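You operate a simulated robot arm through the tools that you are given. There is no shell and no other tool. Be economical: measure what you need, move in short steps, check, and stop when the job is done.

You are at the controls of a simulated two-armed robot. One attempt, no reset.

JOB
On the top of the purple-edged table, fold the blue towel in half.

It is judged by the outcome, as a careful person would: the job done as asked, and still so three seconds after it is handed in. It fails if anything else is knocked over, pushed out of place, dropped, spilled or broken. Flat cloth is picked up by pressing the open fingertips on it (5 to 10 N) and closing them slowly along it; thin cloth reads only 2 to 8 mm in the jaws.

ROBOT AND FRAMES
Two 7-joint arms with two-finger grippers on one trunk, on a base that drives. Base frame: it is fixed to the floor where the robot stands at the start and does not move with it; the origin is under the middle of the robot, x ahead of it, y to its left, z up; the surface under the hand at the start is at about z = 740. Readings come in mm, rad, newtons and seconds.
The left shoulder is at the start at [78, 151, 913], the right one opposite. With the tool pointing down near the work surface each hand reaches from about 280 to 800 mm from the robot's upright axis, wherever it stands, measured 20 degrees to its own side. Places, roughly: top of the purple-edged table [700, 600, 700]. Payload 2.54 kg a hand.
Tool frame (each hand has its own): the origin (TCP) lies between the finger pads and is the grasp point; the fingertips stand 30 mm ahead of it; z points along the fingers, y is the line along which they close. Largest opening 116 mm; the body of the gripper starts 95 mm behind the TCP.
Orientation is told as [roll, pitch, yaw] about the base's x, y, z axes, in that order, counted from this pose: with the fingers straight down and closing along the base's y, the tool's x points along the base's -x, its y along +y and its z along -z.

CONTROLS
- The arms move only by the tool nudge_tool. It takes "left_moves", "right_moves" or both (then of equal length, played together; a hand with none holds still); each is a list of rows, each a list of 7 numbers: the shift along the tool's x, y, z in mm, then the turn, a rotation vector about the tool's x, y, z in rad, then the finger opening in mm, from 0 to 116. In form: [[tx, ty, tz, wx, wy, wz, gripper], ...]. A call has 1 to 8 rows; each row shifts and turns the commanded pose from where the row before left it, along the tool's axes as they then stand. A row lasts 0.2 s, in which the tool goes at most 50 mm and 0.15 rad; a call with a longer step from one row to the next is refused whole, and so is a gripper value outside its range. A pose out of reach is approached as far as the arm can. The call stops where the force on the tool passes 40 N (or 10 N more than at its start, if that is more) or the arm is blocked; 0.2 s more then pass. The fingers move at their own pace (about 72 mm/s each) and stop on an object; they squeeze with about 39 N. The grip force told is the motor's: it shows also when the fingers shut on nothing. Time passes only in rows, and 0.2 s behind the last, so rows that do not move let the fingers close. It gives the time, the measured TCP pose, the force on the tool (base axes), the opening and the grip force at its end, in the units of the frame above (readings bear some noise), with the torque about the TCP (base axes, N m) and any sound that the robot's microphone picked up.
- Cameras (640 x 400 px; columns grow to the right, rows downward): "scene" is now at [173.7, -8.3, 1054.5]; the picture's right is [-0.25, -0.97, 0.00], its down [-0.35, 0.09, -0.93] and it looks along [0.90, -0.24, -0.36] (base axes); focal length 264 px, centre (320, 200). "left" rides on the left gripper at [69, 15, -122] in its tool frame; the picture's right is [-0.21, 0.98, 0.00], its down [-0.83, -0.18, -0.53] and it looks along [-0.52, -0.11, 0.85] (tool axes); focal length 251 px, centre (320, 200). "right" rides on the right gripper at [69, -15, -122] in its tool frame; the picture's right is [0.21, 0.98, 0.00], its down [-0.83, 0.18, -0.53] and it looks along [-0.52, 0.11, 0.85] (tool axes); focal length 251 px, centre (320, 200). There is no depth. A picture from a camera that has moved, and an enlarged one, comes with that camera's place and axes in the base frame and with its lens. The place of the scene camera against the robot may be out by one fixed shift of up to 25 mm in any direction.
- get_image(camera): a new picture of that camera. No time passes.
- move_column(by): slides the trunk up (or, below 0, down) by that many mm; the arms and the scene camera ride with it, the base frame stays. It gives what a move gives, with no picture.
- steer(legs): drives the robot by 1 to 6 legs, each [ahead, left, turn to the left] in mm, mm and rad, along the robot's own axes; the way and the turn of a leg run together, so that a leg with both is an arc; at most 1500 mm and 3.142 rad a leg. The arms and the cameras ride along, it lands a little off, and it stops where it bumps. It gives what a move gives.
- head_to(pan, tilt): turns the head with the scene camera to pan (to the left, within 1.396 rad either way) and tilt (down, from -0.506 to 1.204), counted from straight ahead of the robot. It gives what a move gives.
- inspect(camera, box): a new picture of the part [left, top, right, bottom] of that camera's present view, enlarged. No time passes.
- finish_job(): hands the job in; it is judged then, once.

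Work in short steps. Places have to be worked out from the pictures, the camera data and where the tool is seen: move nearer, look again, correct. Check each grasp and each placing, and mend what went wrong. You have 120 turns and 88 pictures in all, those below and enlarged ones among them. Open the grippers and draw the arms clear of the work before you hand the job in, unless the task says otherwise; then end with one line.

The tools are called as a command line: name --argument value ..., lists and objects as JSON in quotes. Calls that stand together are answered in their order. nudge_tool: Moves the arms, as the interface text tells. Its arguments: {"type":"object","properties":{"left_moves":{"type":"array","items":{"type":"array","items":{"type":"number"}}},"right_moves":{"type":"array","items":{"type":"array","items":{"type":"number"}}}},"required":[]} The other tools are called the same way: move_column (by) slides the trunk up or down; steer (legs) drives the base; head_to (pan, tilt) turns the head that bears the scene camera; get_image (camera) takes a picture; inspect (camera, box) takes an enlarged picture of a part of a camera's view; finish_job () hands the job in.

At the start:

```text
clock: 0.0
left_tcp_pos: [542.2, 148.9, 929.0]
left_tcp_rot: [-0.001, 0.003, -0.001]
left_force: [0.3, -0.2, -0.2]
left_moment: [-0.01, 0.0, 0.0]
left_finger_gap: 116.1
left_grip_force: 0.1
right_tcp_pos: [425.9, -225.8, 977.1]
right_tcp_rot: [0.005, 0.0, -0.001]
right_force: [0.0, -0.2, -0.7]
right_moment: [-0.04, 0.02, 0.02]
right_finger_gap: 116.1
right_grip_force: 0.2
trunk travel left (down, up): [-150.0, 139.0]
robot x, y, heading: [2.8, 0.6, -0.006]
head pan, tilt: [-0.257, 0.365]
```

scene: 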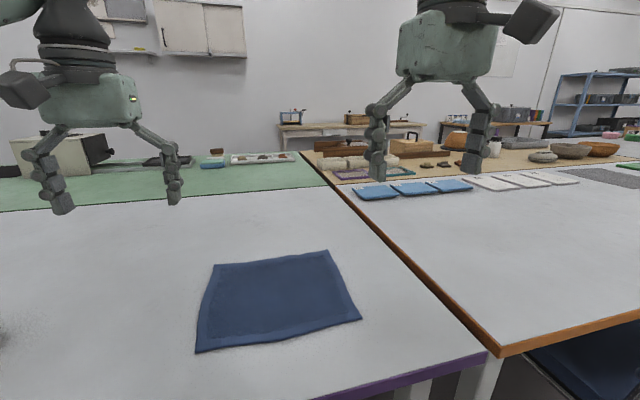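
right: 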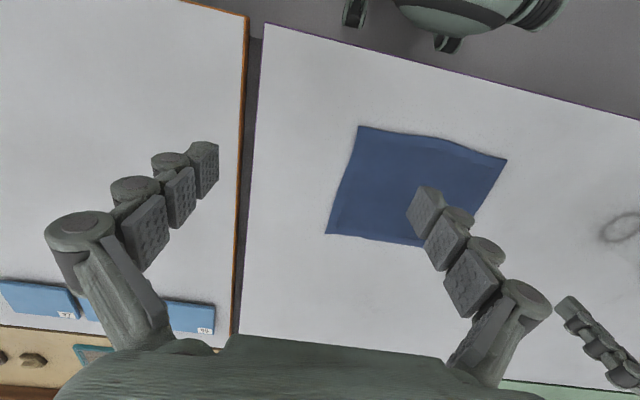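
left: 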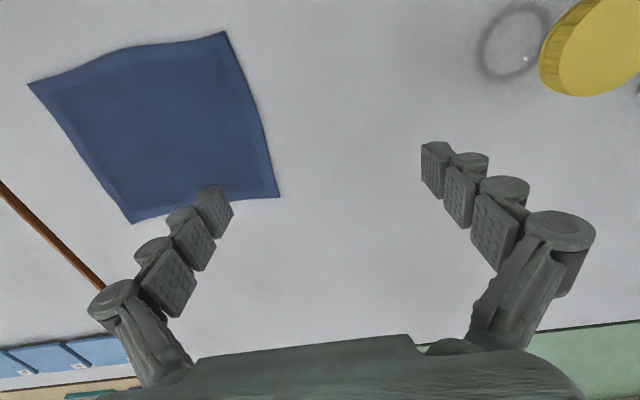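

The towel lies at about x 442–645, y −168…70 (worked out from the left wrist camera, table z≈740). I'll fold the far edge toward the robot with both hands, so first I hover over the far corners.

nudge_tool --left_moves '[[-15, -17, 20, 0, 0, 0, 60], [-15, -17, 20, 0, 0, 0, 40], [-15, -17, 20, 0, 0, 0, 40], [-15, -17, 20, 0, 0, 0, 40], [-15, -17, 19, 0, 0, 0, 40], [-13, -18, 10, 0, 0, 0, 40]]' --right_moves '[[-34, 13, 28, 0, 0, 0, 60], [-34, 13, 28, 0, 0, 0, 40], [-34, 14, 28, 0, 0, 0, 40], [-34, 14, 28, 0, 0, 0, 40], [-34, 14, 28, 0, 0, 0, 40], [-34, 14, 17, 0, 0, 0, 40]]'

get_image --camera "left"

get_image --camera "right"

get_image --camera "scene"

```text
clock: 1.4
left_tcp_pos: [630.0, 45.8, 821.8]
left_tcp_rot: [-0.002, -0.001, 0.0]
left_force: [-0.3, 0.8, 0.4]
left_moment: [-0.03, -0.01, 0.01]
left_finger_gap: 40.1
left_grip_force: 0.0
right_tcp_pos: [609.9, -162.8, 818.0]
right_tcp_rot: [0.002, -0.001, -0.002]
right_force: [0.2, -1.0, 0.5]
right_moment: [-0.02, -0.01, 0.0]
right_finger_gap: 40.2
right_grip_force: 0.1
right hand out of reach, approached as far as the arm can: row 6
trunk travel left (down, up): [-150.0, 139.0]
robot x, y, heading: [1.9, 1.4, -0.001]
head pan, tilt: [-0.257, 0.365]
```

```text
84 pictures are left
camera left: at [561.0, 60.9, 942.4], right [0.21, 0.98, 0.0], down [0.83, -0.18, 0.53], along [0.52, -0.12, -0.85], focal length 251 px, centre (320, 200)
```

left: 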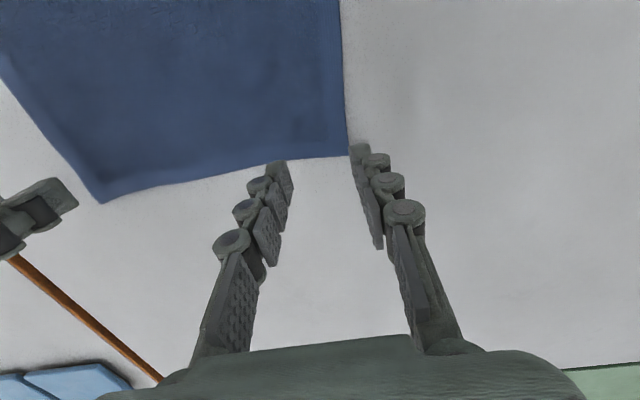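

```text
83 pictures are left
camera right: at [539.6, -178.3, 939.0], right [-0.21, 0.98, 0.0], down [0.83, 0.18, 0.54], along [0.52, 0.12, -0.84], focal length 251 px, centre (320, 200)
```

right: 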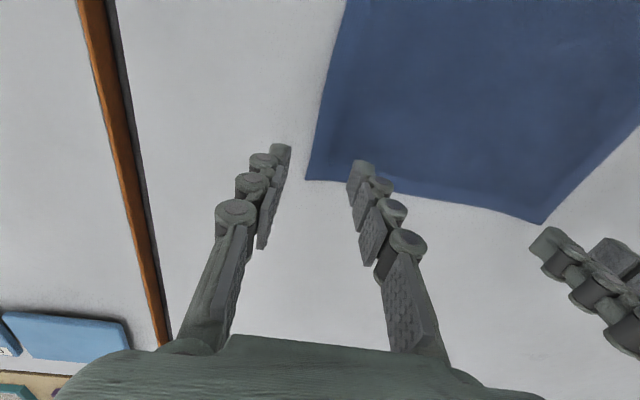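

```text
82 pictures are left
camera scene: at [173.5, -8.4, 1054.6], right [-0.25, -0.97, 0.0], down [-0.35, 0.09, -0.93], along [0.9, -0.24, -0.36], focal length 264 px, centre (320, 200)
```

scene: 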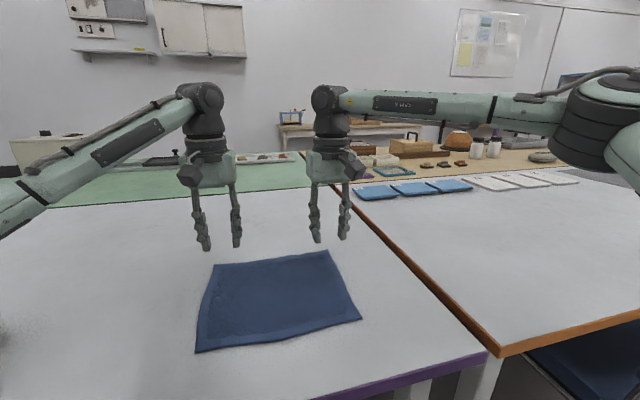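

Far corners are at about (645, 67) and (645, −168). The right hand stopped short at x=610, so I nudge it again to see whether that limit is real.

nudge_tool --right_moves '[[-10, 9, 0, 0, 0, 0, 30], [-12, 9, 5, 0, 0, 0, 30], [0, 0, 0, 0, 0, 0, 30]]'

```text
clock: 2.2
left_tcp_pos: [629.5, 45.4, 821.0]
left_tcp_rot: [-0.002, 0.001, -0.001]
left_force: [-0.1, 0.0, -1.1]
left_moment: [0.0, -0.01, 0.01]
left_finger_gap: 40.0
left_grip_force: 0.1
right_tcp_pos: [609.7, -161.7, 814.4]
right_tcp_rot: [0.006, -0.002, 0.0]
right_force: [0.0, 0.0, -0.1]
right_moment: [0.0, -0.01, 0.0]
right_finger_gap: 30.2
right_grip_force: 0.1
right hand out of reach, approached as far as the arm can: row 1, 2
trunk travel left (down, up): [-150.0, 139.0]
robot x, y, heading: [2.1, 3.1, -0.002]
head pan, tilt: [-0.257, 0.365]
```

The limit is real at this height. I'll raise the trunk 100 mm so the shoulders sit better relative to the wrists, then come down and forward.

move_column --by 100

nudge_tool --left_moves '[[0, 0, 35, 0, 0, 0, 30], [0, 0, 35, 0, 0, 0, 30], [0, 0, 30, 0, 0, 0, 30], [0, 0, 10, 0, 0, 0, 30]]' --right_moves '[[0, 0, 35, 0, 0, 0, 30], [0, 0, 35, 0, 0, 0, 30], [-10, 8, 30, 0, 0, 0, 30], [-11, 10, 5, 0, 0, 0, 30]]'

```text
clock: 3.5
left_tcp_pos: [630.1, 45.5, 919.7]
left_tcp_rot: [-0.002, 0.002, 0.001]
left_force: [0.6, 0.0, 1.0]
left_moment: [-0.02, 0.01, 0.02]
left_finger_gap: 40.2
left_grip_force: 0.1
right_tcp_pos: [609.8, -162.7, 914.5]
right_tcp_rot: [0.004, 0.0, 0.0]
right_force: [-0.5, 0.0, 0.7]
right_moment: [-0.04, 0.02, -0.01]
right_finger_gap: 30.0
right_grip_force: 0.1
trunk travel left (down, up): [-250.0, 39.0]
robot x, y, heading: [-1.8, -3.3, 0.002]
head pan, tilt: [-0.257, 0.365]
```

```text
clock: 4.5
left_tcp_pos: [630.8, 45.0, 809.3]
left_tcp_rot: [-0.002, 0.002, 0.002]
left_force: [-0.6, 0.8, 0.6]
left_moment: [-0.02, 0.0, 0.03]
left_finger_gap: 30.0
left_grip_force: 0.0
right_tcp_pos: [606.0, -167.9, 817.8]
right_tcp_rot: [0.005, -0.002, -0.001]
right_force: [0.6, -0.6, 0.5]
right_moment: [-0.03, -0.02, -0.02]
right_finger_gap: 30.0
right_grip_force: 0.0
right hand out of reach, approached as far as the arm can: row 3, 4
trunk travel left (down, up): [-250.0, 39.0]
robot x, y, heading: [0.8, 3.2, 0.002]
head pan, tilt: [-0.257, 0.365]
```

The separation between hands stays at about 210 mm, so this may be an arm-to-arm clearance limit. I'll test by moving the left hand outward.

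nudge_tool --left_moves '[[0, 40, 0, 0, 0, 0, 30], [0, 40, 0, 0, 0, 0, 30], [0, 0, 0, 0, 0, 0, 30], [0, 0, 0, 0, 0, 0, 30]]' --right_moves '[[0, 0, 0, 0, 0, 0, 30], [0, 0, 0, 0, 0, 0, 30], [-12, 10, 0, 0, 0, 0, 30], [-12, 10, 0, 0, 0, 0, 30]]'

```text
clock: 5.5
left_tcp_pos: [630.6, 124.7, 809.7]
left_tcp_rot: [-0.002, 0.001, -0.001]
left_force: [0.1, 0.2, 0.0]
left_moment: [0.0, 0.02, 0.0]
left_finger_gap: 29.9
left_grip_force: 0.1
right_tcp_pos: [606.0, -168.3, 818.5]
right_tcp_rot: [0.006, -0.002, 0.0]
right_force: [-0.4, -0.1, 0.1]
right_moment: [-0.03, 0.0, -0.02]
right_finger_gap: 30.2
right_grip_force: 0.0
right hand out of reach, approached as far as the arm can: row 3, 4
trunk travel left (down, up): [-250.0, 39.0]
robot x, y, heading: [-0.8, -1.2, 0.001]
head pan, tilt: [-0.257, 0.365]
```

Not clearance; likely a right-arm wrist joint limit. I'll test whether yawing the right tool releases it.

nudge_tool --right_moves '[[0, 0, 0, 0, 0, 0.15, 30], [0, 0, 0, 0, 0, 0.15, 30], [0, 0, 0, 0, 0, 0.1, 30], [-15, 6, 0, 0, 0, 0, 30], [-15, 6, 0, 0, 0, 0, 30]]'

```text
clock: 6.7
left_tcp_pos: [630.6, 124.3, 810.3]
left_tcp_rot: [-0.001, 0.002, 0.0]
left_force: [0.8, -0.8, 0.4]
left_moment: [0.0, -0.04, 0.01]
left_finger_gap: 30.0
left_grip_force: 0.0
right_tcp_pos: [619.6, -181.4, 823.5]
right_tcp_rot: [0.007, 0.001, -0.403]
right_force: [0.4, 0.2, 0.7]
right_moment: [-0.02, 0.0, 0.0]
right_finger_gap: 29.8
right_grip_force: 0.0
right hand out of reach, approached as far as the arm can: row 4, 5
trunk travel left (down, up): [-250.0, 39.0]
robot x, y, heading: [4.1, -1.2, -0.003]
head pan, tilt: [-0.257, 0.365]
```

The reach still ends near x=620. Driving the base a little forward would help, so I look down to check clearance to the table.

head_to --pan 0 --tilt 1.2

get_image --camera "scene"

```text
clock: 7.9
left_tcp_pos: [631.4, 125.0, 809.6]
left_tcp_rot: [-0.001, 0.002, 0.0]
left_force: [-0.3, 0.6, 0.0]
left_moment: [-0.02, 0.05, -0.01]
left_finger_gap: 30.0
left_grip_force: 0.0
right_tcp_pos: [620.3, -182.0, 823.2]
right_tcp_rot: [0.007, -0.001, -0.4]
right_force: [0.5, -0.1, 0.1]
right_moment: [-0.03, 0.0, 0.0]
right_finger_gap: 30.1
right_grip_force: 0.0
trunk travel left (down, up): [-250.0, 39.0]
robot x, y, heading: [-0.9, 0.1, -0.002]
head pan, tilt: [0.0, 1.201]
```

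```text
81 pictures are left
camera scene: at [139.8, 15.3, 1088.5], right [0.0, -1.0, 0.0], down [-0.93, 0.0, -0.36], along [0.36, 0.0, -0.93], focal length 264 px, centre (320, 200)
```

scene: 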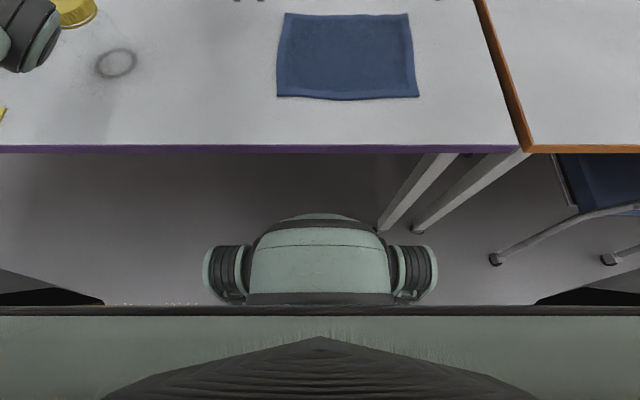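

Clearance under the table is uncertain, so I won't drive. Instead I'll undo the yaw and tilt the right hand so the fingers point slightly forward, bringing its wrist back within reach.

nudge_tool --right_moves '[[10, 0, 0, 0, 0, -0.15, 30], [10, 0, 0, 0, 0, -0.15, 30], [0, 0, 0, 0, -0.13, -0.1, 30], [0, 0, 0, 0, -0.15, 0, 30], [0, 0, 0, 0, -0.15, 0, 30], [-15, 12, 0, 0, 0, 0, 30], [-15, 12, 0, 0, 0, 0, 30]]'

```text
refused: row 3 steps farther than a row can; nothing moved
```

nudge_tool --right_moves '[[10, 0, 0, 0, 0, -0.15, 30], [10, 0, 0, 0, 0, -0.15, 30], [0, 0, 0, 0, 0, -0.1, 30], [0, 0, 0, 0, -0.15, 0, 30], [0, 0, 0, 0, -0.15, 0, 30], [0, 0, 0, 0, -0.1, 0, 30], [-15, 12, 0, 0, 0, 0, 30], [-15, 12, 0, 0, 0, 0, 30]]'

```text
clock: 9.7
left_tcp_pos: [630.2, 124.4, 811.2]
left_tcp_rot: [-0.002, 0.002, 0.001]
left_force: [0.7, -0.8, 0.3]
left_moment: [0.01, 0.01, 0.02]
left_finger_gap: 30.0
left_grip_force: 0.0
right_tcp_pos: [629.2, -153.3, 835.5]
right_tcp_rot: [0.003, -0.4, -0.004]
right_force: [0.2, -0.1, 0.4]
right_moment: [-0.03, 0.02, 0.02]
right_finger_gap: 30.1
right_grip_force: 0.1
trunk travel left (down, up): [-250.0, 39.0]
robot x, y, heading: [1.1, 1.2, -0.003]
head pan, tilt: [0.0, 1.201]
```

That works: the right hand now reaches x=629 with a 0.4 rad tilt. I lower both to just above the cloth corners and check.

nudge_tool --left_moves '[[-1, -40, 13, 0, 0, 0, 30], [-1, -38, 13, 0, 0, 0, 30]]' --right_moves '[[14, 3, 21, 0, 0, 0, 30], [14, 3, 21, 0, 0, 0, 30]]'

get_image --camera "left"

get_image --camera "right"

```text
clock: 10.3
left_tcp_pos: [631.6, 45.7, 784.3]
left_tcp_rot: [-0.002, 0.001, -0.001]
left_force: [0.4, 0.2, 1.0]
left_moment: [0.02, -0.01, -0.01]
left_finger_gap: 29.9
left_grip_force: 0.0
right_tcp_pos: [619.2, -147.5, 786.3]
right_tcp_rot: [0.005, -0.402, -0.003]
right_force: [-0.9, -0.9, -0.1]
right_moment: [0.04, 0.0, -0.03]
right_finger_gap: 30.0
right_grip_force: 0.2
trunk travel left (down, up): [-250.0, 39.0]
robot x, y, heading: [-2.3, 1.7, -0.0]
head pan, tilt: [0.0, 1.201]
```

```text
80 pictures are left
camera left: at [562.6, 61.7, 906.6], right [0.21, 0.98, 0.0], down [0.83, -0.18, 0.53], along [0.52, -0.12, -0.85], focal length 251 px, centre (320, 200)
```

left: 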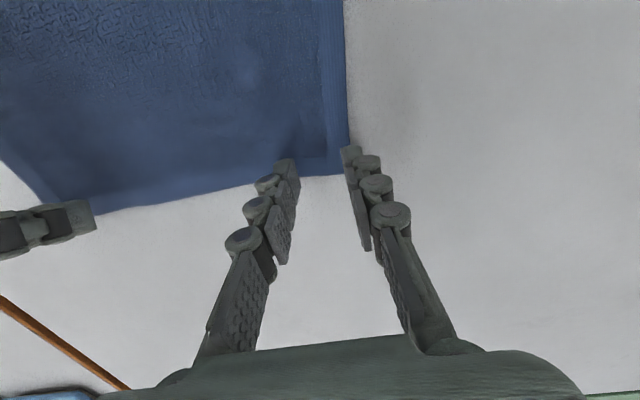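

```text
79 pictures are left
camera right: at [507.0, -162.5, 870.7], right [-0.2, 0.98, -0.08], down [0.55, 0.18, 0.81], along [0.81, 0.12, -0.57], focal length 251 px, centre (320, 200)
```

right: 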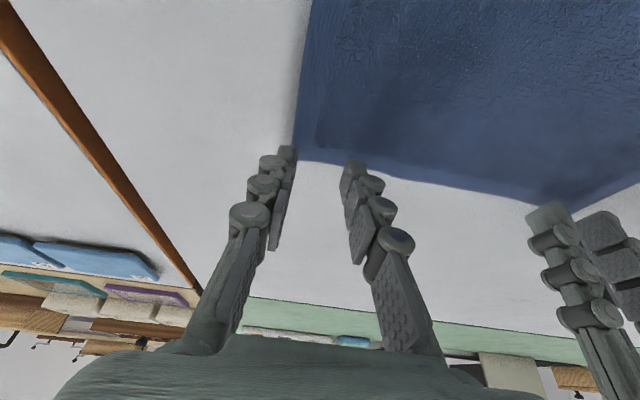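

Outer fingers are right at the side edges; I shift both a few mm inward and go down about 10 mm toward contact.

nudge_tool --left_moves '[[4, -7, 0, 0, 0, 0, 30], [0, 0, 6, 0, 0, 0, 30], [0, 0, 3, 0, 0, 0, 30]]' --right_moves '[[3, 8, -1, 0, 0, 0, 30], [3, 0, 7, 0, 0, 0, 30], [2, 0, 4, 0, 0, 0, 30]]'

```text
clock: 11.1
left_tcp_pos: [627.2, 39.3, 776.7]
left_tcp_rot: [-0.001, 0.0, 0.002]
left_force: [-0.3, -0.2, -0.4]
left_moment: [0.02, -0.01, 0.0]
left_finger_gap: 29.7
left_grip_force: 0.1
right_tcp_pos: [615.6, -137.5, 773.9]
right_tcp_rot: [0.005, -0.403, -0.003]
right_force: [-1.6, 0.0, 3.7]
right_moment: [-0.03, 0.0, -0.01]
right_finger_gap: 30.0
right_grip_force: 0.1
trunk travel left (down, up): [-250.0, 39.0]
robot x, y, heading: [-3.1, 4.3, -0.004]
head pan, tilt: [0.0, 1.201]
```

The right fingertips touch (about 4 N); the left ones are just above. I lower a bit more.

nudge_tool --left_moves '[[0, 0, 3, 0, 0, 0, 30], [0, 0, 2, 0, 0, 0, 30]]' --right_moves '[[0.4, 0, 0.9, 0, 0, 0, 30], [0, 0, 0, 0, 0, 0, 30]]'

```text
clock: 11.7
left_tcp_pos: [627.0, 40.1, 773.4]
left_tcp_rot: [-0.003, -0.003, -0.001]
left_force: [0.5, 0.9, 10.0]
left_moment: [0.04, -0.03, -0.06]
left_finger_gap: 30.2
left_grip_force: 0.0
right_tcp_pos: [616.7, -138.6, 774.0]
right_tcp_rot: [0.006, -0.402, -0.002]
right_force: [1.9, 0.4, 6.4]
right_moment: [-0.01, -0.1, 0.0]
right_finger_gap: 30.0
right_grip_force: 0.1
trunk travel left (down, up): [-250.0, 39.0]
robot x, y, heading: [3.8, -0.5, 0.001]
head pan, tilt: [0.0, 1.201]
```

Forces are 10 N and 6 N, good. Now I close slowly on both sides.

nudge_tool --left_moves '[[0, 0, -0.4, 0, 0, 0, 26], [0, 0, 0, 0, 0, 0, 22], [0, 0, 0, 0, 0, 0, 18], [0, 0, 0, 0, 0, 0, 14], [0, 0, 0, 0, 0, 0, 10], [0, 0, 0, 0, 0, 0, 6], [0, 0, 0, 0, 0, 0, 2], [0, 0, 0, 0, 0, 0, 0]]' --right_moves '[[0, 0, 0, 0, 0, 0, 26], [0, 0, 0, 0, 0, 0, 22], [0, 0, 0, 0, 0, 0, 18], [0, 0, 0, 0, 0, 0, 14], [0, 0, 0, 0, 0, 0, 10], [0, 0, 0, 0, 0, 0, 6], [0, 0, 0, 0, 0, 0, 2], [0, 0, 0, 0, 0, 0, 0]]'

get_image --camera "left"

get_image --camera "right"

```text
clock: 13.5
left_tcp_pos: [627.1, 40.8, 772.3]
left_tcp_rot: [-0.001, 0.0, -0.001]
left_force: [-1.3, -2.0, 6.5]
left_moment: [-0.07, 0.0, -0.01]
left_finger_gap: 3.4
left_grip_force: 31.8
right_tcp_pos: [615.9, -139.9, 771.7]
right_tcp_rot: [0.004, -0.4, -0.002]
right_force: [-0.5, 1.2, 1.2]
right_moment: [0.02, 0.02, 0.04]
right_finger_gap: 0.0
right_grip_force: 29.0
trunk travel left (down, up): [-250.0, 39.0]
robot x, y, heading: [-0.8, -0.8, -0.003]
head pan, tilt: [0.0, 1.201]
```

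```text
78 pictures are left
camera left: at [558.1, 56.1, 893.5], right [0.21, 0.98, 0.0], down [0.83, -0.18, 0.53], along [0.52, -0.11, -0.85], focal length 251 px, centre (320, 200)
```

left: 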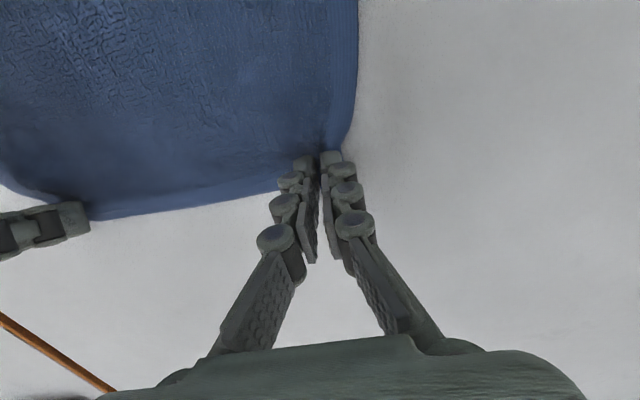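

```text
77 pictures are left
camera right: at [503.0, -154.6, 857.5], right [-0.2, 0.98, -0.08], down [0.55, 0.18, 0.81], along [0.81, 0.12, -0.57], focal length 251 px, centre (320, 200)
```

right: 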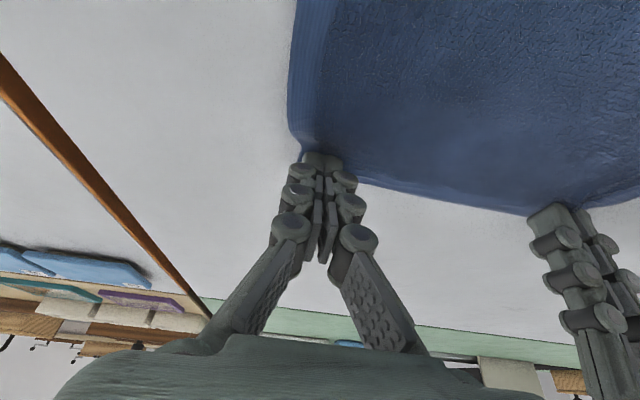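

Left holds cloth (3.4 mm); right closed on nothing. I reopen the right hand and press harder.

nudge_tool --right_moves '[[-1.6, 0, -3.7, 0, 0, 0, 0], [0, 2, 0, 0, 0, 0, 34], [0, 0, 0, 0, 0, 0, 34], [1.6, 0, 3.7, 0, 0, 0, 34], [0.6, 0, 1.5, 0, 0, 0, 34], [0, 0, 0, 0, 0, 0, 34]]'

```text
clock: 14.9
left_tcp_pos: [627.8, 40.2, 771.4]
left_tcp_rot: [-0.003, 0.001, 0.003]
left_force: [0.5, -0.9, 1.0]
left_moment: [-0.02, 0.02, -0.03]
left_finger_gap: 4.2
left_grip_force: 33.5
right_tcp_pos: [615.5, -135.3, 774.3]
right_tcp_rot: [0.005, -0.405, -0.003]
right_force: [-0.7, -1.5, 14.1]
right_moment: [-0.14, -0.03, 0.0]
right_finger_gap: 33.8
right_grip_force: 3.8
trunk travel left (down, up): [-250.0, 39.0]
robot x, y, heading: [-1.8, 1.0, -0.002]
head pan, tilt: [0.0, 1.201]
```

14 N now; earlier force faded while closing, so I back off slightly and creep down as the fingers close.

nudge_tool --right_moves '[[-0.3, 0, -0.7, 0, 0, 0, 30], [0, 0, 0, 0, 0, 0, 26], [0.1, 0, 0.3, 0, 0, 0, 22], [0.1, 0, 0.3, 0, 0, 0, 18], [0.1, 0, 0.3, 0, 0, 0, 14], [0.1, 0, 0.3, 0, 0, 0, 10]]'

```text
clock: 16.3
left_tcp_pos: [627.2, 39.8, 773.0]
left_tcp_rot: [-0.002, -0.001, 0.0]
left_force: [0.6, -4.3, 1.0]
left_moment: [-0.13, 0.0, 0.04]
left_finger_gap: 3.4
left_grip_force: 31.2
right_tcp_pos: [614.3, -135.0, 771.8]
right_tcp_rot: [0.005, -0.403, 0.001]
right_force: [-0.7, 6.3, 17.8]
right_moment: [0.2, 0.01, 0.02]
right_finger_gap: 10.3
right_grip_force: 3.9
trunk travel left (down, up): [-250.0, 39.0]
robot x, y, heading: [-2.0, -0.8, 0.0]
head pan, tilt: [0.0, 1.201]
```

nudge_tool --right_moves '[[0, 0, 0, 0, 0, 0, 6], [0, 0, 0, 0, 0, 0, 2], [0, 0, 0, 0, 0, 0, 0], [0, 0, 0, 0, 0, 0, 0]]'

get_image --camera "right"

```text
clock: 17.3
left_tcp_pos: [626.7, 40.7, 772.6]
left_tcp_rot: [-0.001, 0.0, 0.001]
left_force: [-0.6, -8.6, 1.8]
left_moment: [-0.22, 0.01, 0.06]
left_finger_gap: 3.6
left_grip_force: 33.0
right_tcp_pos: [614.9, -134.2, 773.1]
right_tcp_rot: [0.008, -0.403, -0.001]
right_force: [0.3, 9.1, 17.2]
right_moment: [0.27, -0.03, 0.0]
right_finger_gap: 3.6
right_grip_force: 32.9
trunk travel left (down, up): [-250.0, 39.0]
robot x, y, heading: [4.6, 0.4, -0.004]
head pan, tilt: [0.0, 1.201]
```

```text
76 pictures are left
camera right: at [502.9, -151.2, 856.5], right [-0.2, 0.98, -0.08], down [0.55, 0.18, 0.82], along [0.81, 0.12, -0.57], focal length 251 px, centre (320, 200)
```

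right: 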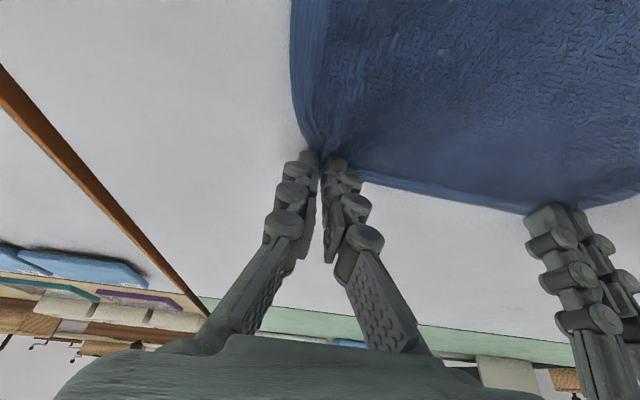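

Both hands now hold about 3.6 mm of cloth. I start a folding arc: lift while rotating the fingers toward the robot, easing the side tension.

nudge_tool --left_moves '[[4, -1, -29.8, 0, 0.1, 0, 0], [14.4, 0, -23.2, 0, 0.1, 0, 0]]' --right_moves '[[-7.2, 4, -27, 0, 0.1, 0, 0], [3.4, 0, -28, 0, 0.12, 0, 0]]'

head_to --pan 0 --tilt 0.8

get_image --camera "scene"

```text
clock: 17.9
left_tcp_pos: [612.5, 40.1, 825.3]
left_tcp_rot: [-0.002, 0.203, 0.002]
left_force: [-1.2, -5.4, -0.4]
left_moment: [-0.15, -0.04, 0.06]
left_finger_gap: 3.6
left_grip_force: 33.4
right_tcp_pos: [599.5, -132.7, 821.8]
right_tcp_rot: [0.004, -0.177, 0.001]
right_force: [0.6, 5.7, -1.1]
right_moment: [0.17, -0.01, -0.01]
right_finger_gap: 3.6
right_grip_force: 32.5
trunk travel left (down, up): [-250.0, 39.0]
robot x, y, heading: [0.2, -1.5, 0.0]
head pan, tilt: [0.0, 1.201]
```

```text
clock: 18.8
left_tcp_pos: [611.4, 40.2, 824.4]
left_tcp_rot: [-0.001, 0.2, 0.001]
left_force: [-0.6, -5.6, -2.4]
left_moment: [-0.14, -0.04, 0.07]
left_finger_gap: 4.0
left_grip_force: 33.0
right_tcp_pos: [599.8, -132.8, 823.2]
right_tcp_rot: [0.005, -0.181, 0.001]
right_force: [0.1, 4.9, 0.0]
right_moment: [0.16, -0.03, 0.0]
right_finger_gap: 3.6
right_grip_force: 33.0
trunk travel left (down, up): [-250.0, 39.0]
robot x, y, heading: [1.6, -0.4, -0.0]
head pan, tilt: [0.0, 0.799]
```

```text
75 pictures are left
camera scene: at [164.5, 15.3, 1116.1], right [0.0, -1.0, 0.0], down [-0.72, 0.0, -0.7], along [0.7, 0.0, -0.72], focal length 264 px, centre (320, 200)
```

scene: 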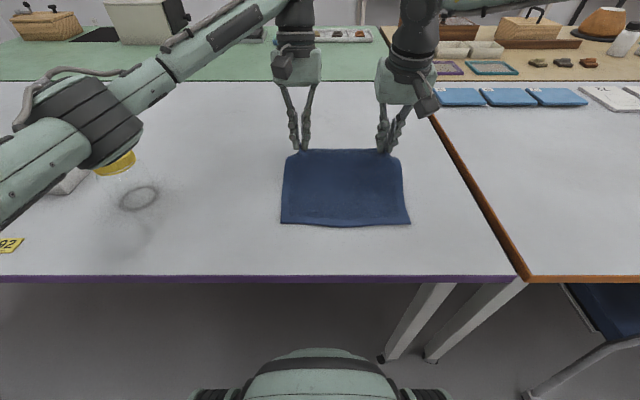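

Cloth edge is lifted by both hands, towel body in place. I continue the arc over the middle, then check the left elbow against the yellow object.

nudge_tool --left_moves '[[20, -2, -12.6, 0, 0.1, 0, 0], [23.2, 0, 0, 0, 0.1, 0, 0], [20.8, 0, 8, 0, 0.1, 0, 0]]' --right_moves '[[13, 2, -20, 0, 0.12, 0, 0], [20.9, 0, -9.3, 0, 0.12, 0, 0], [21.5, 0, -0.3, 0, 0.12, 0, 0]]'

get_image --camera "scene"

```text
clock: 19.6
left_tcp_pos: [551.4, 36.7, 850.6]
left_tcp_rot: [-0.002, 0.503, 0.001]
left_force: [-1.1, -4.4, -0.5]
left_moment: [-0.13, 0.01, 0.11]
left_finger_gap: 3.9
left_grip_force: 34.5
right_tcp_pos: [537.5, -135.3, 851.4]
right_tcp_rot: [0.007, 0.179, 0.002]
right_force: [-0.4, 5.2, -0.2]
right_moment: [0.14, -0.04, -0.04]
right_finger_gap: 3.4
right_grip_force: 32.6
right hand out of reach, approached as far as the arm can: row 3
trunk travel left (down, up): [-250.0, 39.0]
robot x, y, heading: [2.7, -0.3, 0.002]
head pan, tilt: [0.0, 0.799]
```

```text
74 pictures are left
camera scene: at [164.5, 15.3, 1116.2], right [0.0, -1.0, 0.0], down [-0.72, 0.0, -0.7], along [0.7, 0.0, -0.72], focal length 264 px, centre (320, 200)
```

scene: 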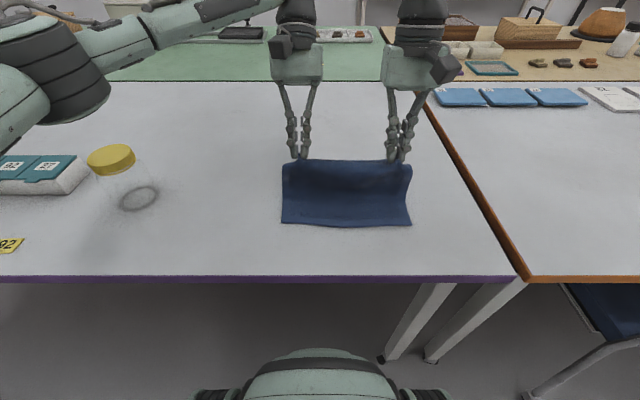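

The left elbow cleared the jar, and the cloth drapes over the middle. I continue back and down toward the near edge.

nudge_tool --left_moves '[[17.8, 0, 18.6, 0, 0.1, 0, 0], [5.5, 0, 23.1, 0, 0.1, 0, 0], [-2.3, 0, 24.2, 0, 0.1, 0, 0], [-9.7, 0, 20.6, 0, 0.1, 0, 0]]' --right_moves '[[20, 0, 7.8, 0, 0.04, 0, 0], [13.5, 0, 18.1, 0, 0.1, 0, 0], [5.9, 0, 22.4, 0, 0.12, 0, 0], [-2.6, 0, 21.6, 0, 0.12, 0, 0]]'

get_image --camera "scene"

```text
clock: 20.7
left_tcp_pos: [484.7, 28.2, 785.1]
left_tcp_rot: [-0.034, 0.901, -0.027]
left_force: [-3.8, -21.3, 2.5]
left_moment: [-0.29, 0.11, 0.52]
left_finger_gap: 3.7
left_grip_force: 32.5
right_tcp_pos: [455.9, -155.1, 806.9]
right_tcp_rot: [0.03, 0.551, 0.009]
right_force: [2.7, 21.5, -2.0]
right_moment: [0.4, -0.13, -0.54]
right_finger_gap: 2.9
right_grip_force: 32.2
right hand out of reach, approached as far as the arm can: row 3, 4
trunk travel left (down, up): [-250.0, 39.0]
robot x, y, heading: [-0.1, -2.1, 0.002]
head pan, tilt: [0.0, 0.799]
stopped in row 4 (left hand): the force on the tool passed its limit at 41 N (the readings are from after the stop); the commanded pose is now the measured one
```

```text
73 pictures are left
camera scene: at [164.2, 15.3, 1116.3], right [0.0, -1.0, 0.0], down [-0.72, 0.0, -0.7], along [0.7, 0.0, -0.72], focal length 264 px, centre (320, 200)
```

scene: 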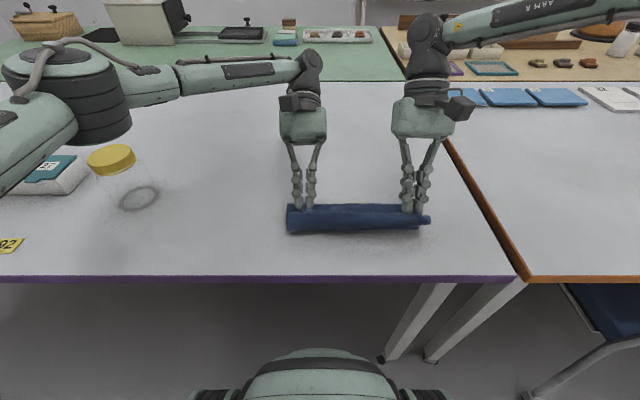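

The right hand hit its tilt limit, strayed outward and pulled the cloth taut sideways. I reduce its tilt and bring it back to y≈−137.

nudge_tool --right_moves '[[-6.2, 9, -1.4, 0, -0.15, 0, 0], [-9.5, 9, 4.7, 0, -0.15, 0, 0], [-7.8, 0, 6.3, 0, 0, 0, 0]]'

get_image --camera "scene"

get_image --camera "left"

get_image --camera "right"

```text
clock: 21.5
left_tcp_pos: [486.2, 31.6, 785.2]
left_tcp_rot: [-0.018, 0.903, -0.015]
left_force: [0.9, -3.0, -0.2]
left_moment: [-0.02, -0.04, 0.05]
left_finger_gap: 3.6
left_grip_force: 32.8
right_tcp_pos: [476.2, -139.1, 786.9]
right_tcp_rot: [0.017, 0.251, 0.001]
right_force: [-0.5, 2.9, 0.7]
right_moment: [0.03, 0.0, -0.04]
right_finger_gap: 2.5
right_grip_force: 31.3
trunk travel left (down, up): [-250.0, 39.0]
robot x, y, heading: [-1.0, 1.4, -0.002]
head pan, tilt: [0.0, 0.799]
```

```text
72 pictures are left
camera scene: at [164.7, 15.2, 1116.2], right [0.0, -1.0, 0.0], down [-0.72, 0.0, -0.7], along [0.7, 0.0, -0.72], focal length 264 px, centre (320, 200)
```

scene: 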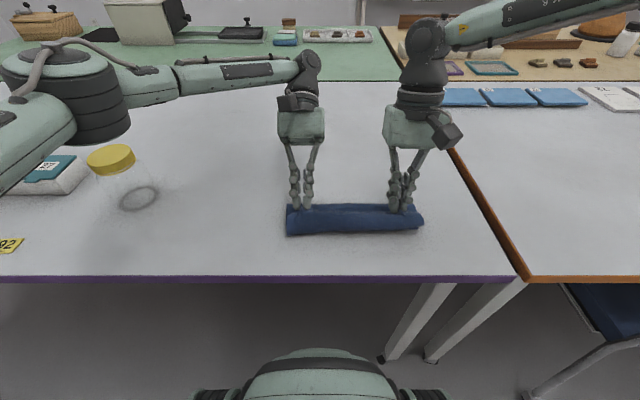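

```text
71 pictures are left
camera left: at [538.3, 49.6, 914.5], right [0.13, 0.97, -0.18], down [0.93, -0.18, -0.31], along [-0.34, -0.13, -0.93], focal length 251 px, centre (320, 200)
```

left: 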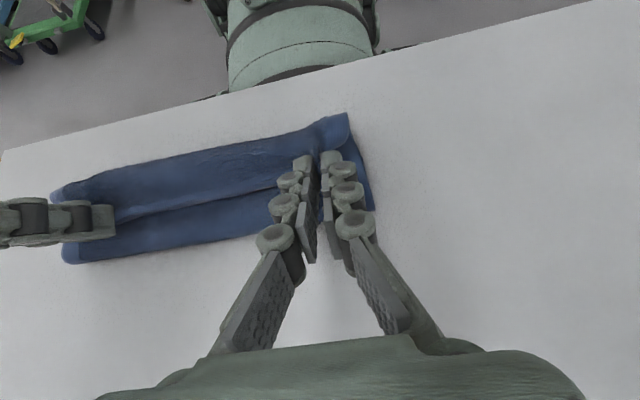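

```text
70 pictures are left
camera right: at [437.8, -156.9, 922.2], right [-0.2, 0.98, 0.07], down [0.93, 0.17, 0.31], along [0.29, 0.13, -0.95], focal length 251 px, centre (320, 200)
```

right: 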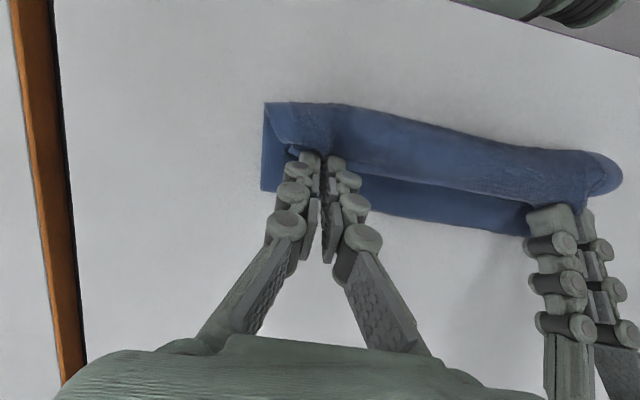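

The fold line got dragged too near (x≈500) by the overshoot, with the top layer bunched. I'll reverse the arc to draw the cloth back out, then lay it again accurately.

nudge_tool --left_moves '[[13, 1, -17.3, 0, -0.1, 0, 0], [5.5, 1, -30.2, 0, -0.1, 0, 0], [-7.1, 0, -26.8, 0, -0.1, 0, 0], [-19.6, 0, -20, 0, -0.1, 0, 0], [-28.7, 0, -4.6, 0, -0.1, 0, 0], [-20, 0, 3.3, 0, -0.1, 0, 0]]' --right_moves '[[7.4, 0, -26.5, 0, -0.07, 0, 0], [-13.1, 0, -26.2, 0, -0.08, 0, 0], [-20.5, 0, -16.2, 0, -0.1, 0, 0], [-27, 0, -3.9, 0, -0.1, 0, 0], [-25.7, 0, 14.1, 0, -0.1, 0, 0], [-14.2, 0, 15.8, 0, -0.1, 0, 0]]'

get_image --camera "scene"

get_image --camera "right"

```text
clock: 22.9
left_tcp_pos: [605.0, 34.2, 831.2]
left_tcp_rot: [-0.014, 0.302, -0.003]
left_force: [-0.3, -3.8, 0.0]
left_moment: [-0.11, 0.01, 0.07]
left_finger_gap: 3.0
left_grip_force: 31.2
right_tcp_pos: [585.3, -139.7, 831.4]
right_tcp_rot: [0.02, -0.3, -0.012]
right_force: [1.0, 4.1, -0.7]
right_moment: [0.11, -0.01, 0.01]
right_finger_gap: 2.7
right_grip_force: 32.1
trunk travel left (down, up): [-250.0, 39.0]
robot x, y, heading: [1.8, 0.8, 0.006]
head pan, tilt: [0.0, 0.799]
```

```text
69 pictures are left
camera scene: at [164.7, 15.2, 1116.2], right [0.0, -1.0, 0.0], down [-0.72, 0.0, -0.7], along [0.7, 0.0, -0.72], focal length 264 px, centre (320, 200)
```

scene: 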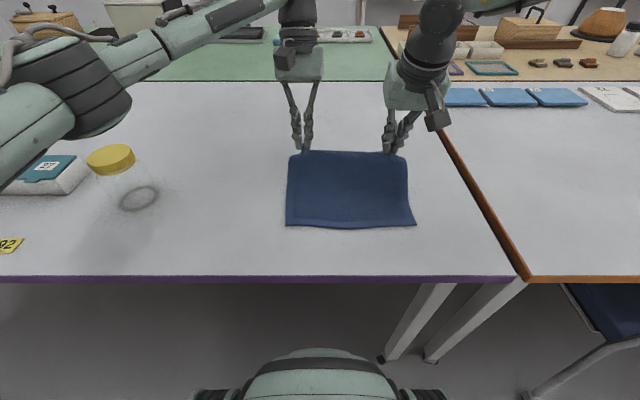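

```text
68 pictures are left
camera right: at [482.3, -156.8, 926.9], right [-0.2, 0.98, -0.05], down [0.63, 0.17, 0.76], along [0.75, 0.12, -0.65], focal length 251 px, centre (320, 200)
```

right: 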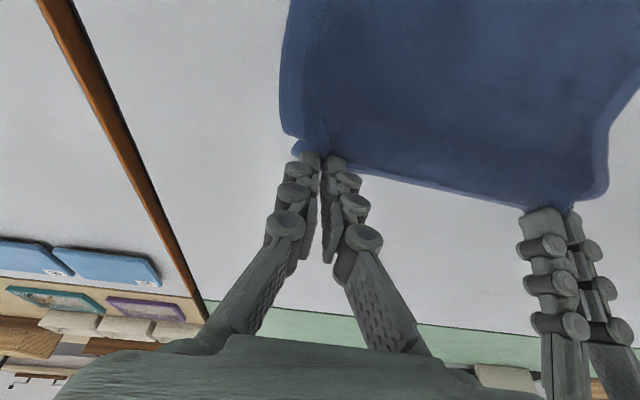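

The towel is drawn out again with its near edge unmoved. Now I redo the arc with the right hand's tilt kept inside its limit.

nudge_tool --left_moves '[[22.3, 0, -5.7, 0, 0.05, 0, 0], [24.4, 0, 2.1, 0, 0.05, 0, 0], [19.9, 0, 13.4, 0, 0.05, 0, 0], [12.7, 0, 21.3, 0, 0.05, 0, 0], [4.7, 0, 23.7, 0, 0.1, 0, 0], [-1, 0, 22.2, 0, 0.05, 0, 0]]' --right_moves '[[11.7, 0, -17.2, 0, 0.1, 0, 0], [20.1, 0, -11.7, 0, 0.1, 0, 0], [22.3, 0, 1.6, 0, 0.1, 0, 0], [19, 0, 13.1, 0, 0.1, 0, 0], [14.7, 0, 18.8, 0, 0.05, 0, 0], [8.6, 0, 19.8, 0, 0.05, 0, 0]]'

get_image --camera "scene"

get_image --camera "right"

get_image --camera "left"

```text
clock: 24.3
left_tcp_pos: [488.1, 33.8, 795.2]
left_tcp_rot: [-0.018, 0.651, -0.011]
left_force: [-0.2, -3.6, -0.4]
left_moment: [-0.05, 0.0, 0.08]
left_finger_gap: 3.8
left_grip_force: 33.0
right_tcp_pos: [478.5, -139.0, 800.0]
right_tcp_rot: [0.017, 0.204, -0.001]
right_force: [-0.7, 3.7, -1.1]
right_moment: [0.06, 0.03, -0.03]
right_finger_gap: 3.3
right_grip_force: 32.8
trunk travel left (down, up): [-250.0, 39.0]
robot x, y, heading: [2.3, -1.5, -0.001]
head pan, tilt: [0.0, 0.799]
```

```text
67 pictures are left
camera scene: at [164.7, 15.2, 1116.2], right [0.0, -1.0, 0.0], down [-0.72, 0.0, -0.7], along [0.7, 0.0, -0.72], focal length 264 px, centre (320, 200)
```

scene: 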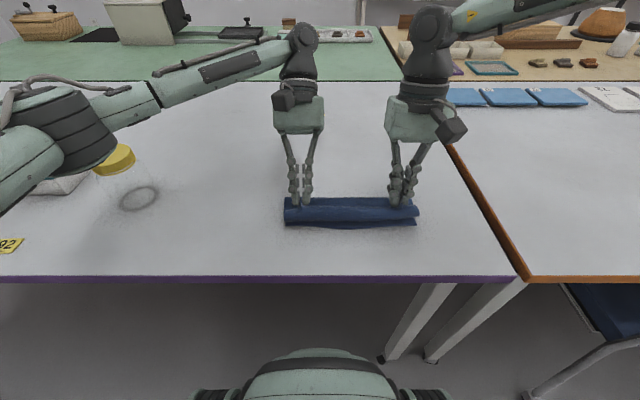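

```text
66 pictures are left
camera right: at [434.2, -156.7, 932.9], right [-0.21, 0.98, 0.06], down [0.92, 0.17, 0.36], along [0.34, 0.13, -0.93], focal length 251 px, centre (320, 200)
```

right: 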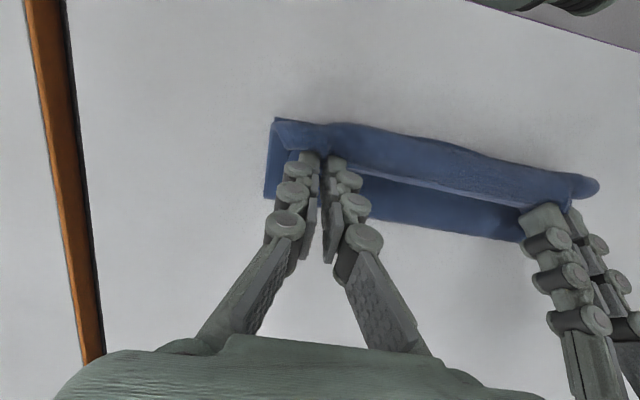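

```text
65 pictures are left
camera left: at [508.0, 51.3, 933.5], right [0.17, 0.97, -0.14], down [0.98, -0.18, -0.07], along [-0.1, -0.13, -0.99], focal length 251 px, centre (320, 200)
```

left: 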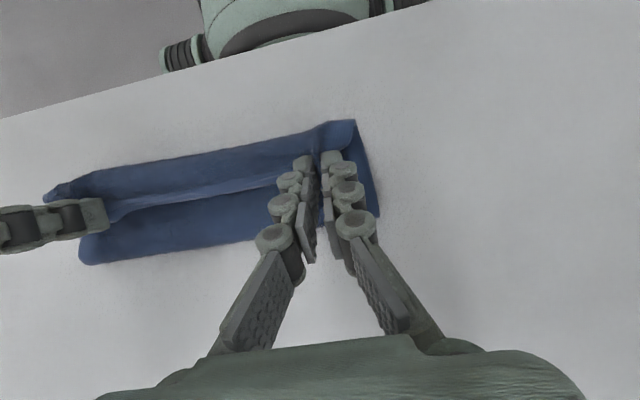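

The stiff cloth bulges beyond the jaws, so the fold line crept to x≈510. I'll go back to the apex and come down with the jaws around x≈497 so the fold stays near 544.

nudge_tool --left_moves '[[-0.4, 0, -22.4, 0, -0.05, 0, 0], [-2.3, 0, -24, 0, -0.1, 0, 0], [-11.6, 0, -21.9, 0, -0.05, 0, 0], [-19.2, 0, -14.4, 0, -0.05, 0, 0], [-24.2, 0, -3.3, 0, -0.05, 0, 0], [-18, 0, 8, 0, 0, 0, 0]]' --right_moves '[[-7.3, 0, -19.5, 0, -0.05, 0, 0], [-13.7, 0, -19.5, 0, -0.05, 0, 0], [-17.6, 0, -14.9, 0, -0.1, 0, 0], [-22, 0, -3.8, 0, -0.1, 0, 0], [-21.2, 0, 9.6, 0, -0.1, 0, 0], [-11, 0, 17, 0, 0, 0, 0]]'

```text
clock: 25.7
left_tcp_pos: [600.5, 34.5, 828.6]
left_tcp_rot: [-0.015, 0.354, -0.006]
left_force: [-0.5, -3.8, -0.2]
left_moment: [-0.14, 0.05, 0.11]
left_finger_gap: 3.9
left_grip_force: 33.1
right_tcp_pos: [584.0, -140.8, 828.8]
right_tcp_rot: [0.018, -0.197, -0.007]
right_force: [-0.1, 4.6, 0.0]
right_moment: [0.09, -0.01, -0.06]
right_finger_gap: 1.8
right_grip_force: 29.8
trunk travel left (down, up): [-250.0, 39.0]
robot x, y, heading: [3.7, -0.8, -0.0]
head pan, tilt: [0.0, 0.799]
```

Back near flat. Now a lower, shorter arc ending with the jaws at about x=497.

nudge_tool --left_moves '[[17.9, -3, 1.9, 0, 0.1, 0, 0], [16.8, 0, 9.7, 0, 0.1, 0, 0], [9.8, 0, 17.5, 0, 0.1, 0, 0], [1.3, 0, 21, 0, 0.1, 0, 0], [-6.5, 0, 18.8, 0, 0.1, 0, 0], [-9, 0, 12, 0, 0.05, 0, 0]]' --right_moves '[[15.3, 3, -10.4, 0, 0.1, 0, 0], [18.9, 0, -1.9, 0, 0.1, 0, 0], [17, 0, 8.1, 0, 0.1, 0, 0], [13, 0, 15.5, 0, 0.05, 0, 0], [6, 0, 17.4, 0, 0.05, 0, 0], [1.2, 0, 14, 0, 0.02, 0, 0]]'

get_image --camera "scene"

get_image --camera "right"

get_image --camera "left"

```text
clock: 27.1
left_tcp_pos: [520.7, 30.1, 774.1]
left_tcp_rot: [-0.023, 0.903, -0.016]
left_force: [-0.7, -1.3, 3.1]
left_moment: [0.03, 0.0, -0.02]
left_finger_gap: 4.2
left_grip_force: 33.5
right_tcp_pos: [501.1, -134.4, 785.1]
right_tcp_rot: [0.02, 0.223, 0.001]
right_force: [0.2, 0.6, -0.6]
right_moment: [0.01, 0.01, -0.06]
right_finger_gap: 3.1
right_grip_force: 34.0
trunk travel left (down, up): [-250.0, 39.0]
robot x, y, heading: [-2.9, 3.3, -0.0]
head pan, tilt: [0.0, 0.799]
```

```text
64 pictures are left
camera scene: at [164.4, 15.1, 1116.4], right [0.0, -1.0, 0.0], down [-0.72, 0.0, -0.7], along [0.7, 0.0, -0.72], focal length 264 px, centre (320, 200)
```

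scene: 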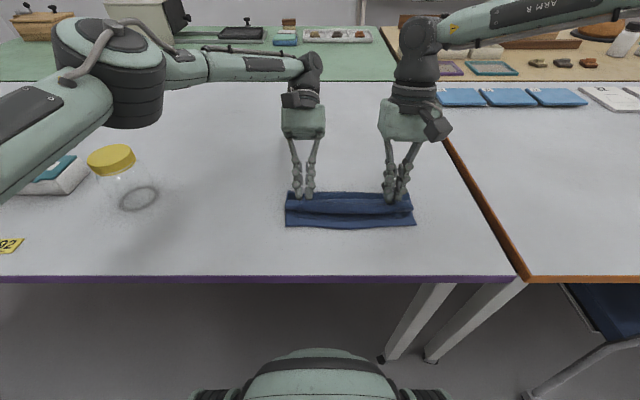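

```text
63 pictures are left
camera right: at [460.1, -153.6, 918.8], right [-0.2, 0.98, 0.07], down [0.92, 0.17, 0.34], along [0.32, 0.13, -0.94], focal length 251 px, centre (320, 200)
```

right: 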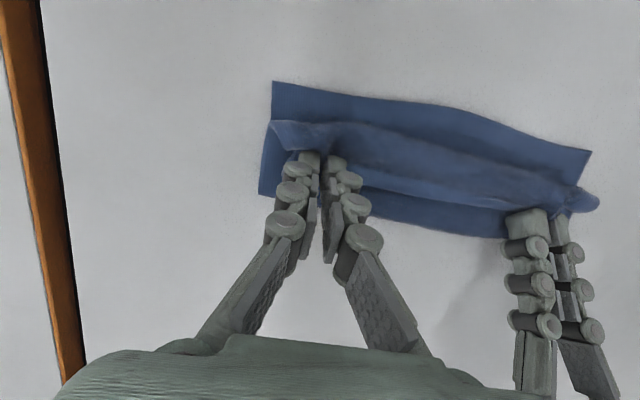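

```text
62 pictures are left
camera left: at [573.1, 48.0, 903.6], right [0.13, 0.97, -0.18], down [0.93, -0.18, -0.31], along [-0.34, -0.13, -0.93], focal length 251 px, centre (320, 200)
```

left: 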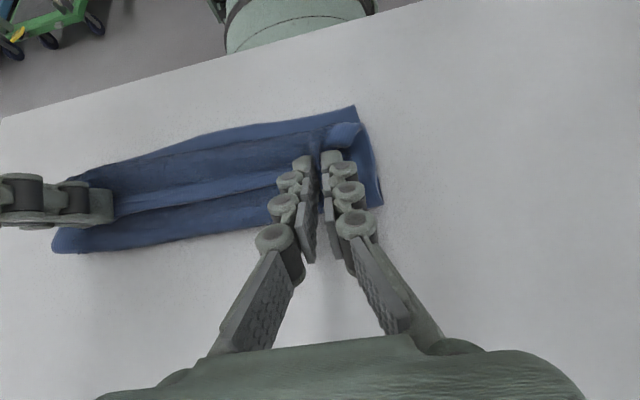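

Fold line is at x≈527 now, ideally ~541. I lift forward a little and come back down at about x≈512 to push the fold out further.

nudge_tool --left_moves '[[-1.4, 0, -24.4, 0, 0, 0, 0], [-1.4, 0, -24.4, 0, 0, 0, 0], [-3.5, 0, 18.1, 0, 0, 0, 0], [-3.5, 0, 18.1, 0, 0, 0, 0], [0, 0, 0, 0, 0, 0, 0]]' --right_moves '[[-16.4, 0, -18.1, 0, -0.12, 0, 0], [-18.5, 0, -15.9, 0, -0.1, 0, 0], [12, 0, 14, 0, 0.1, 0, 0], [10.5, 0, 15.1, 0, 0.1, 0, 0], [0, 0, 3, 0, 0, 0, 0]]'

get_image --camera "right"

get_image --camera "left"

```text
clock: 28.1
left_tcp_pos: [514.3, 28.4, 770.1]
left_tcp_rot: [-0.038, 0.905, -0.028]
left_force: [-3.0, 1.5, 18.4]
left_moment: [0.06, 0.4, -0.06]
left_finger_gap: 3.3
left_grip_force: 33.1
left hand out of reach, approached as far as the arm can: row 1, 2
right_tcp_pos: [524.4, -137.4, 792.0]
right_tcp_rot: [0.019, 0.151, -0.004]
right_force: [0.8, 0.6, 0.8]
right_moment: [0.07, 0.04, -0.04]
right_finger_gap: 2.1
right_grip_force: 32.2
right hand out of reach, approached as far as the arm can: row 4
trunk travel left (down, up): [-250.0, 39.0]
robot x, y, heading: [-4.3, 0.4, 0.002]
head pan, tilt: [0.0, 0.799]
stopped in row 4 (left hand): the force on the tool passed its limit at 56 N (the readings are from after the stop); the commanded pose is now the measured one
```

```text
61 pictures are left
camera right: at [473.5, -154.3, 922.8], right [-0.21, 0.98, 0.05], down [0.9, 0.17, 0.41], along [0.39, 0.13, -0.91], focal length 251 px, centre (320, 200)
```

right: 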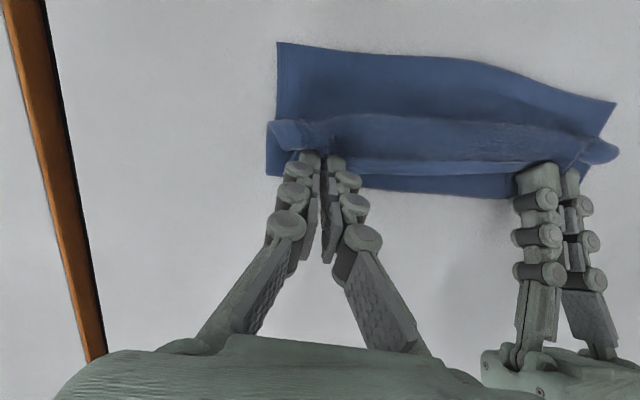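

```text
60 pictures are left
camera left: at [567.0, 48.0, 899.7], right [0.13, 0.97, -0.19], down [0.93, -0.19, -0.32], along [-0.34, -0.14, -0.93], focal length 251 px, centre (320, 200)
```

left: 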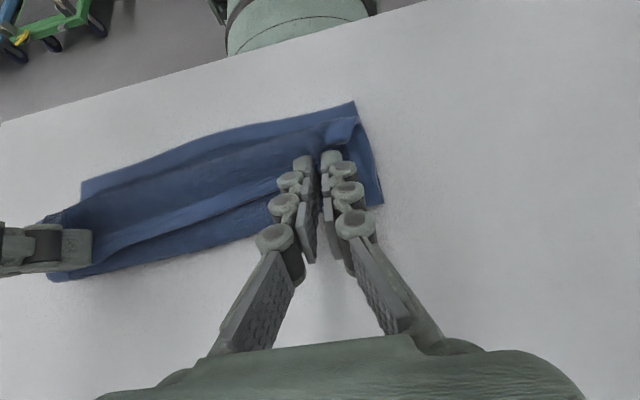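

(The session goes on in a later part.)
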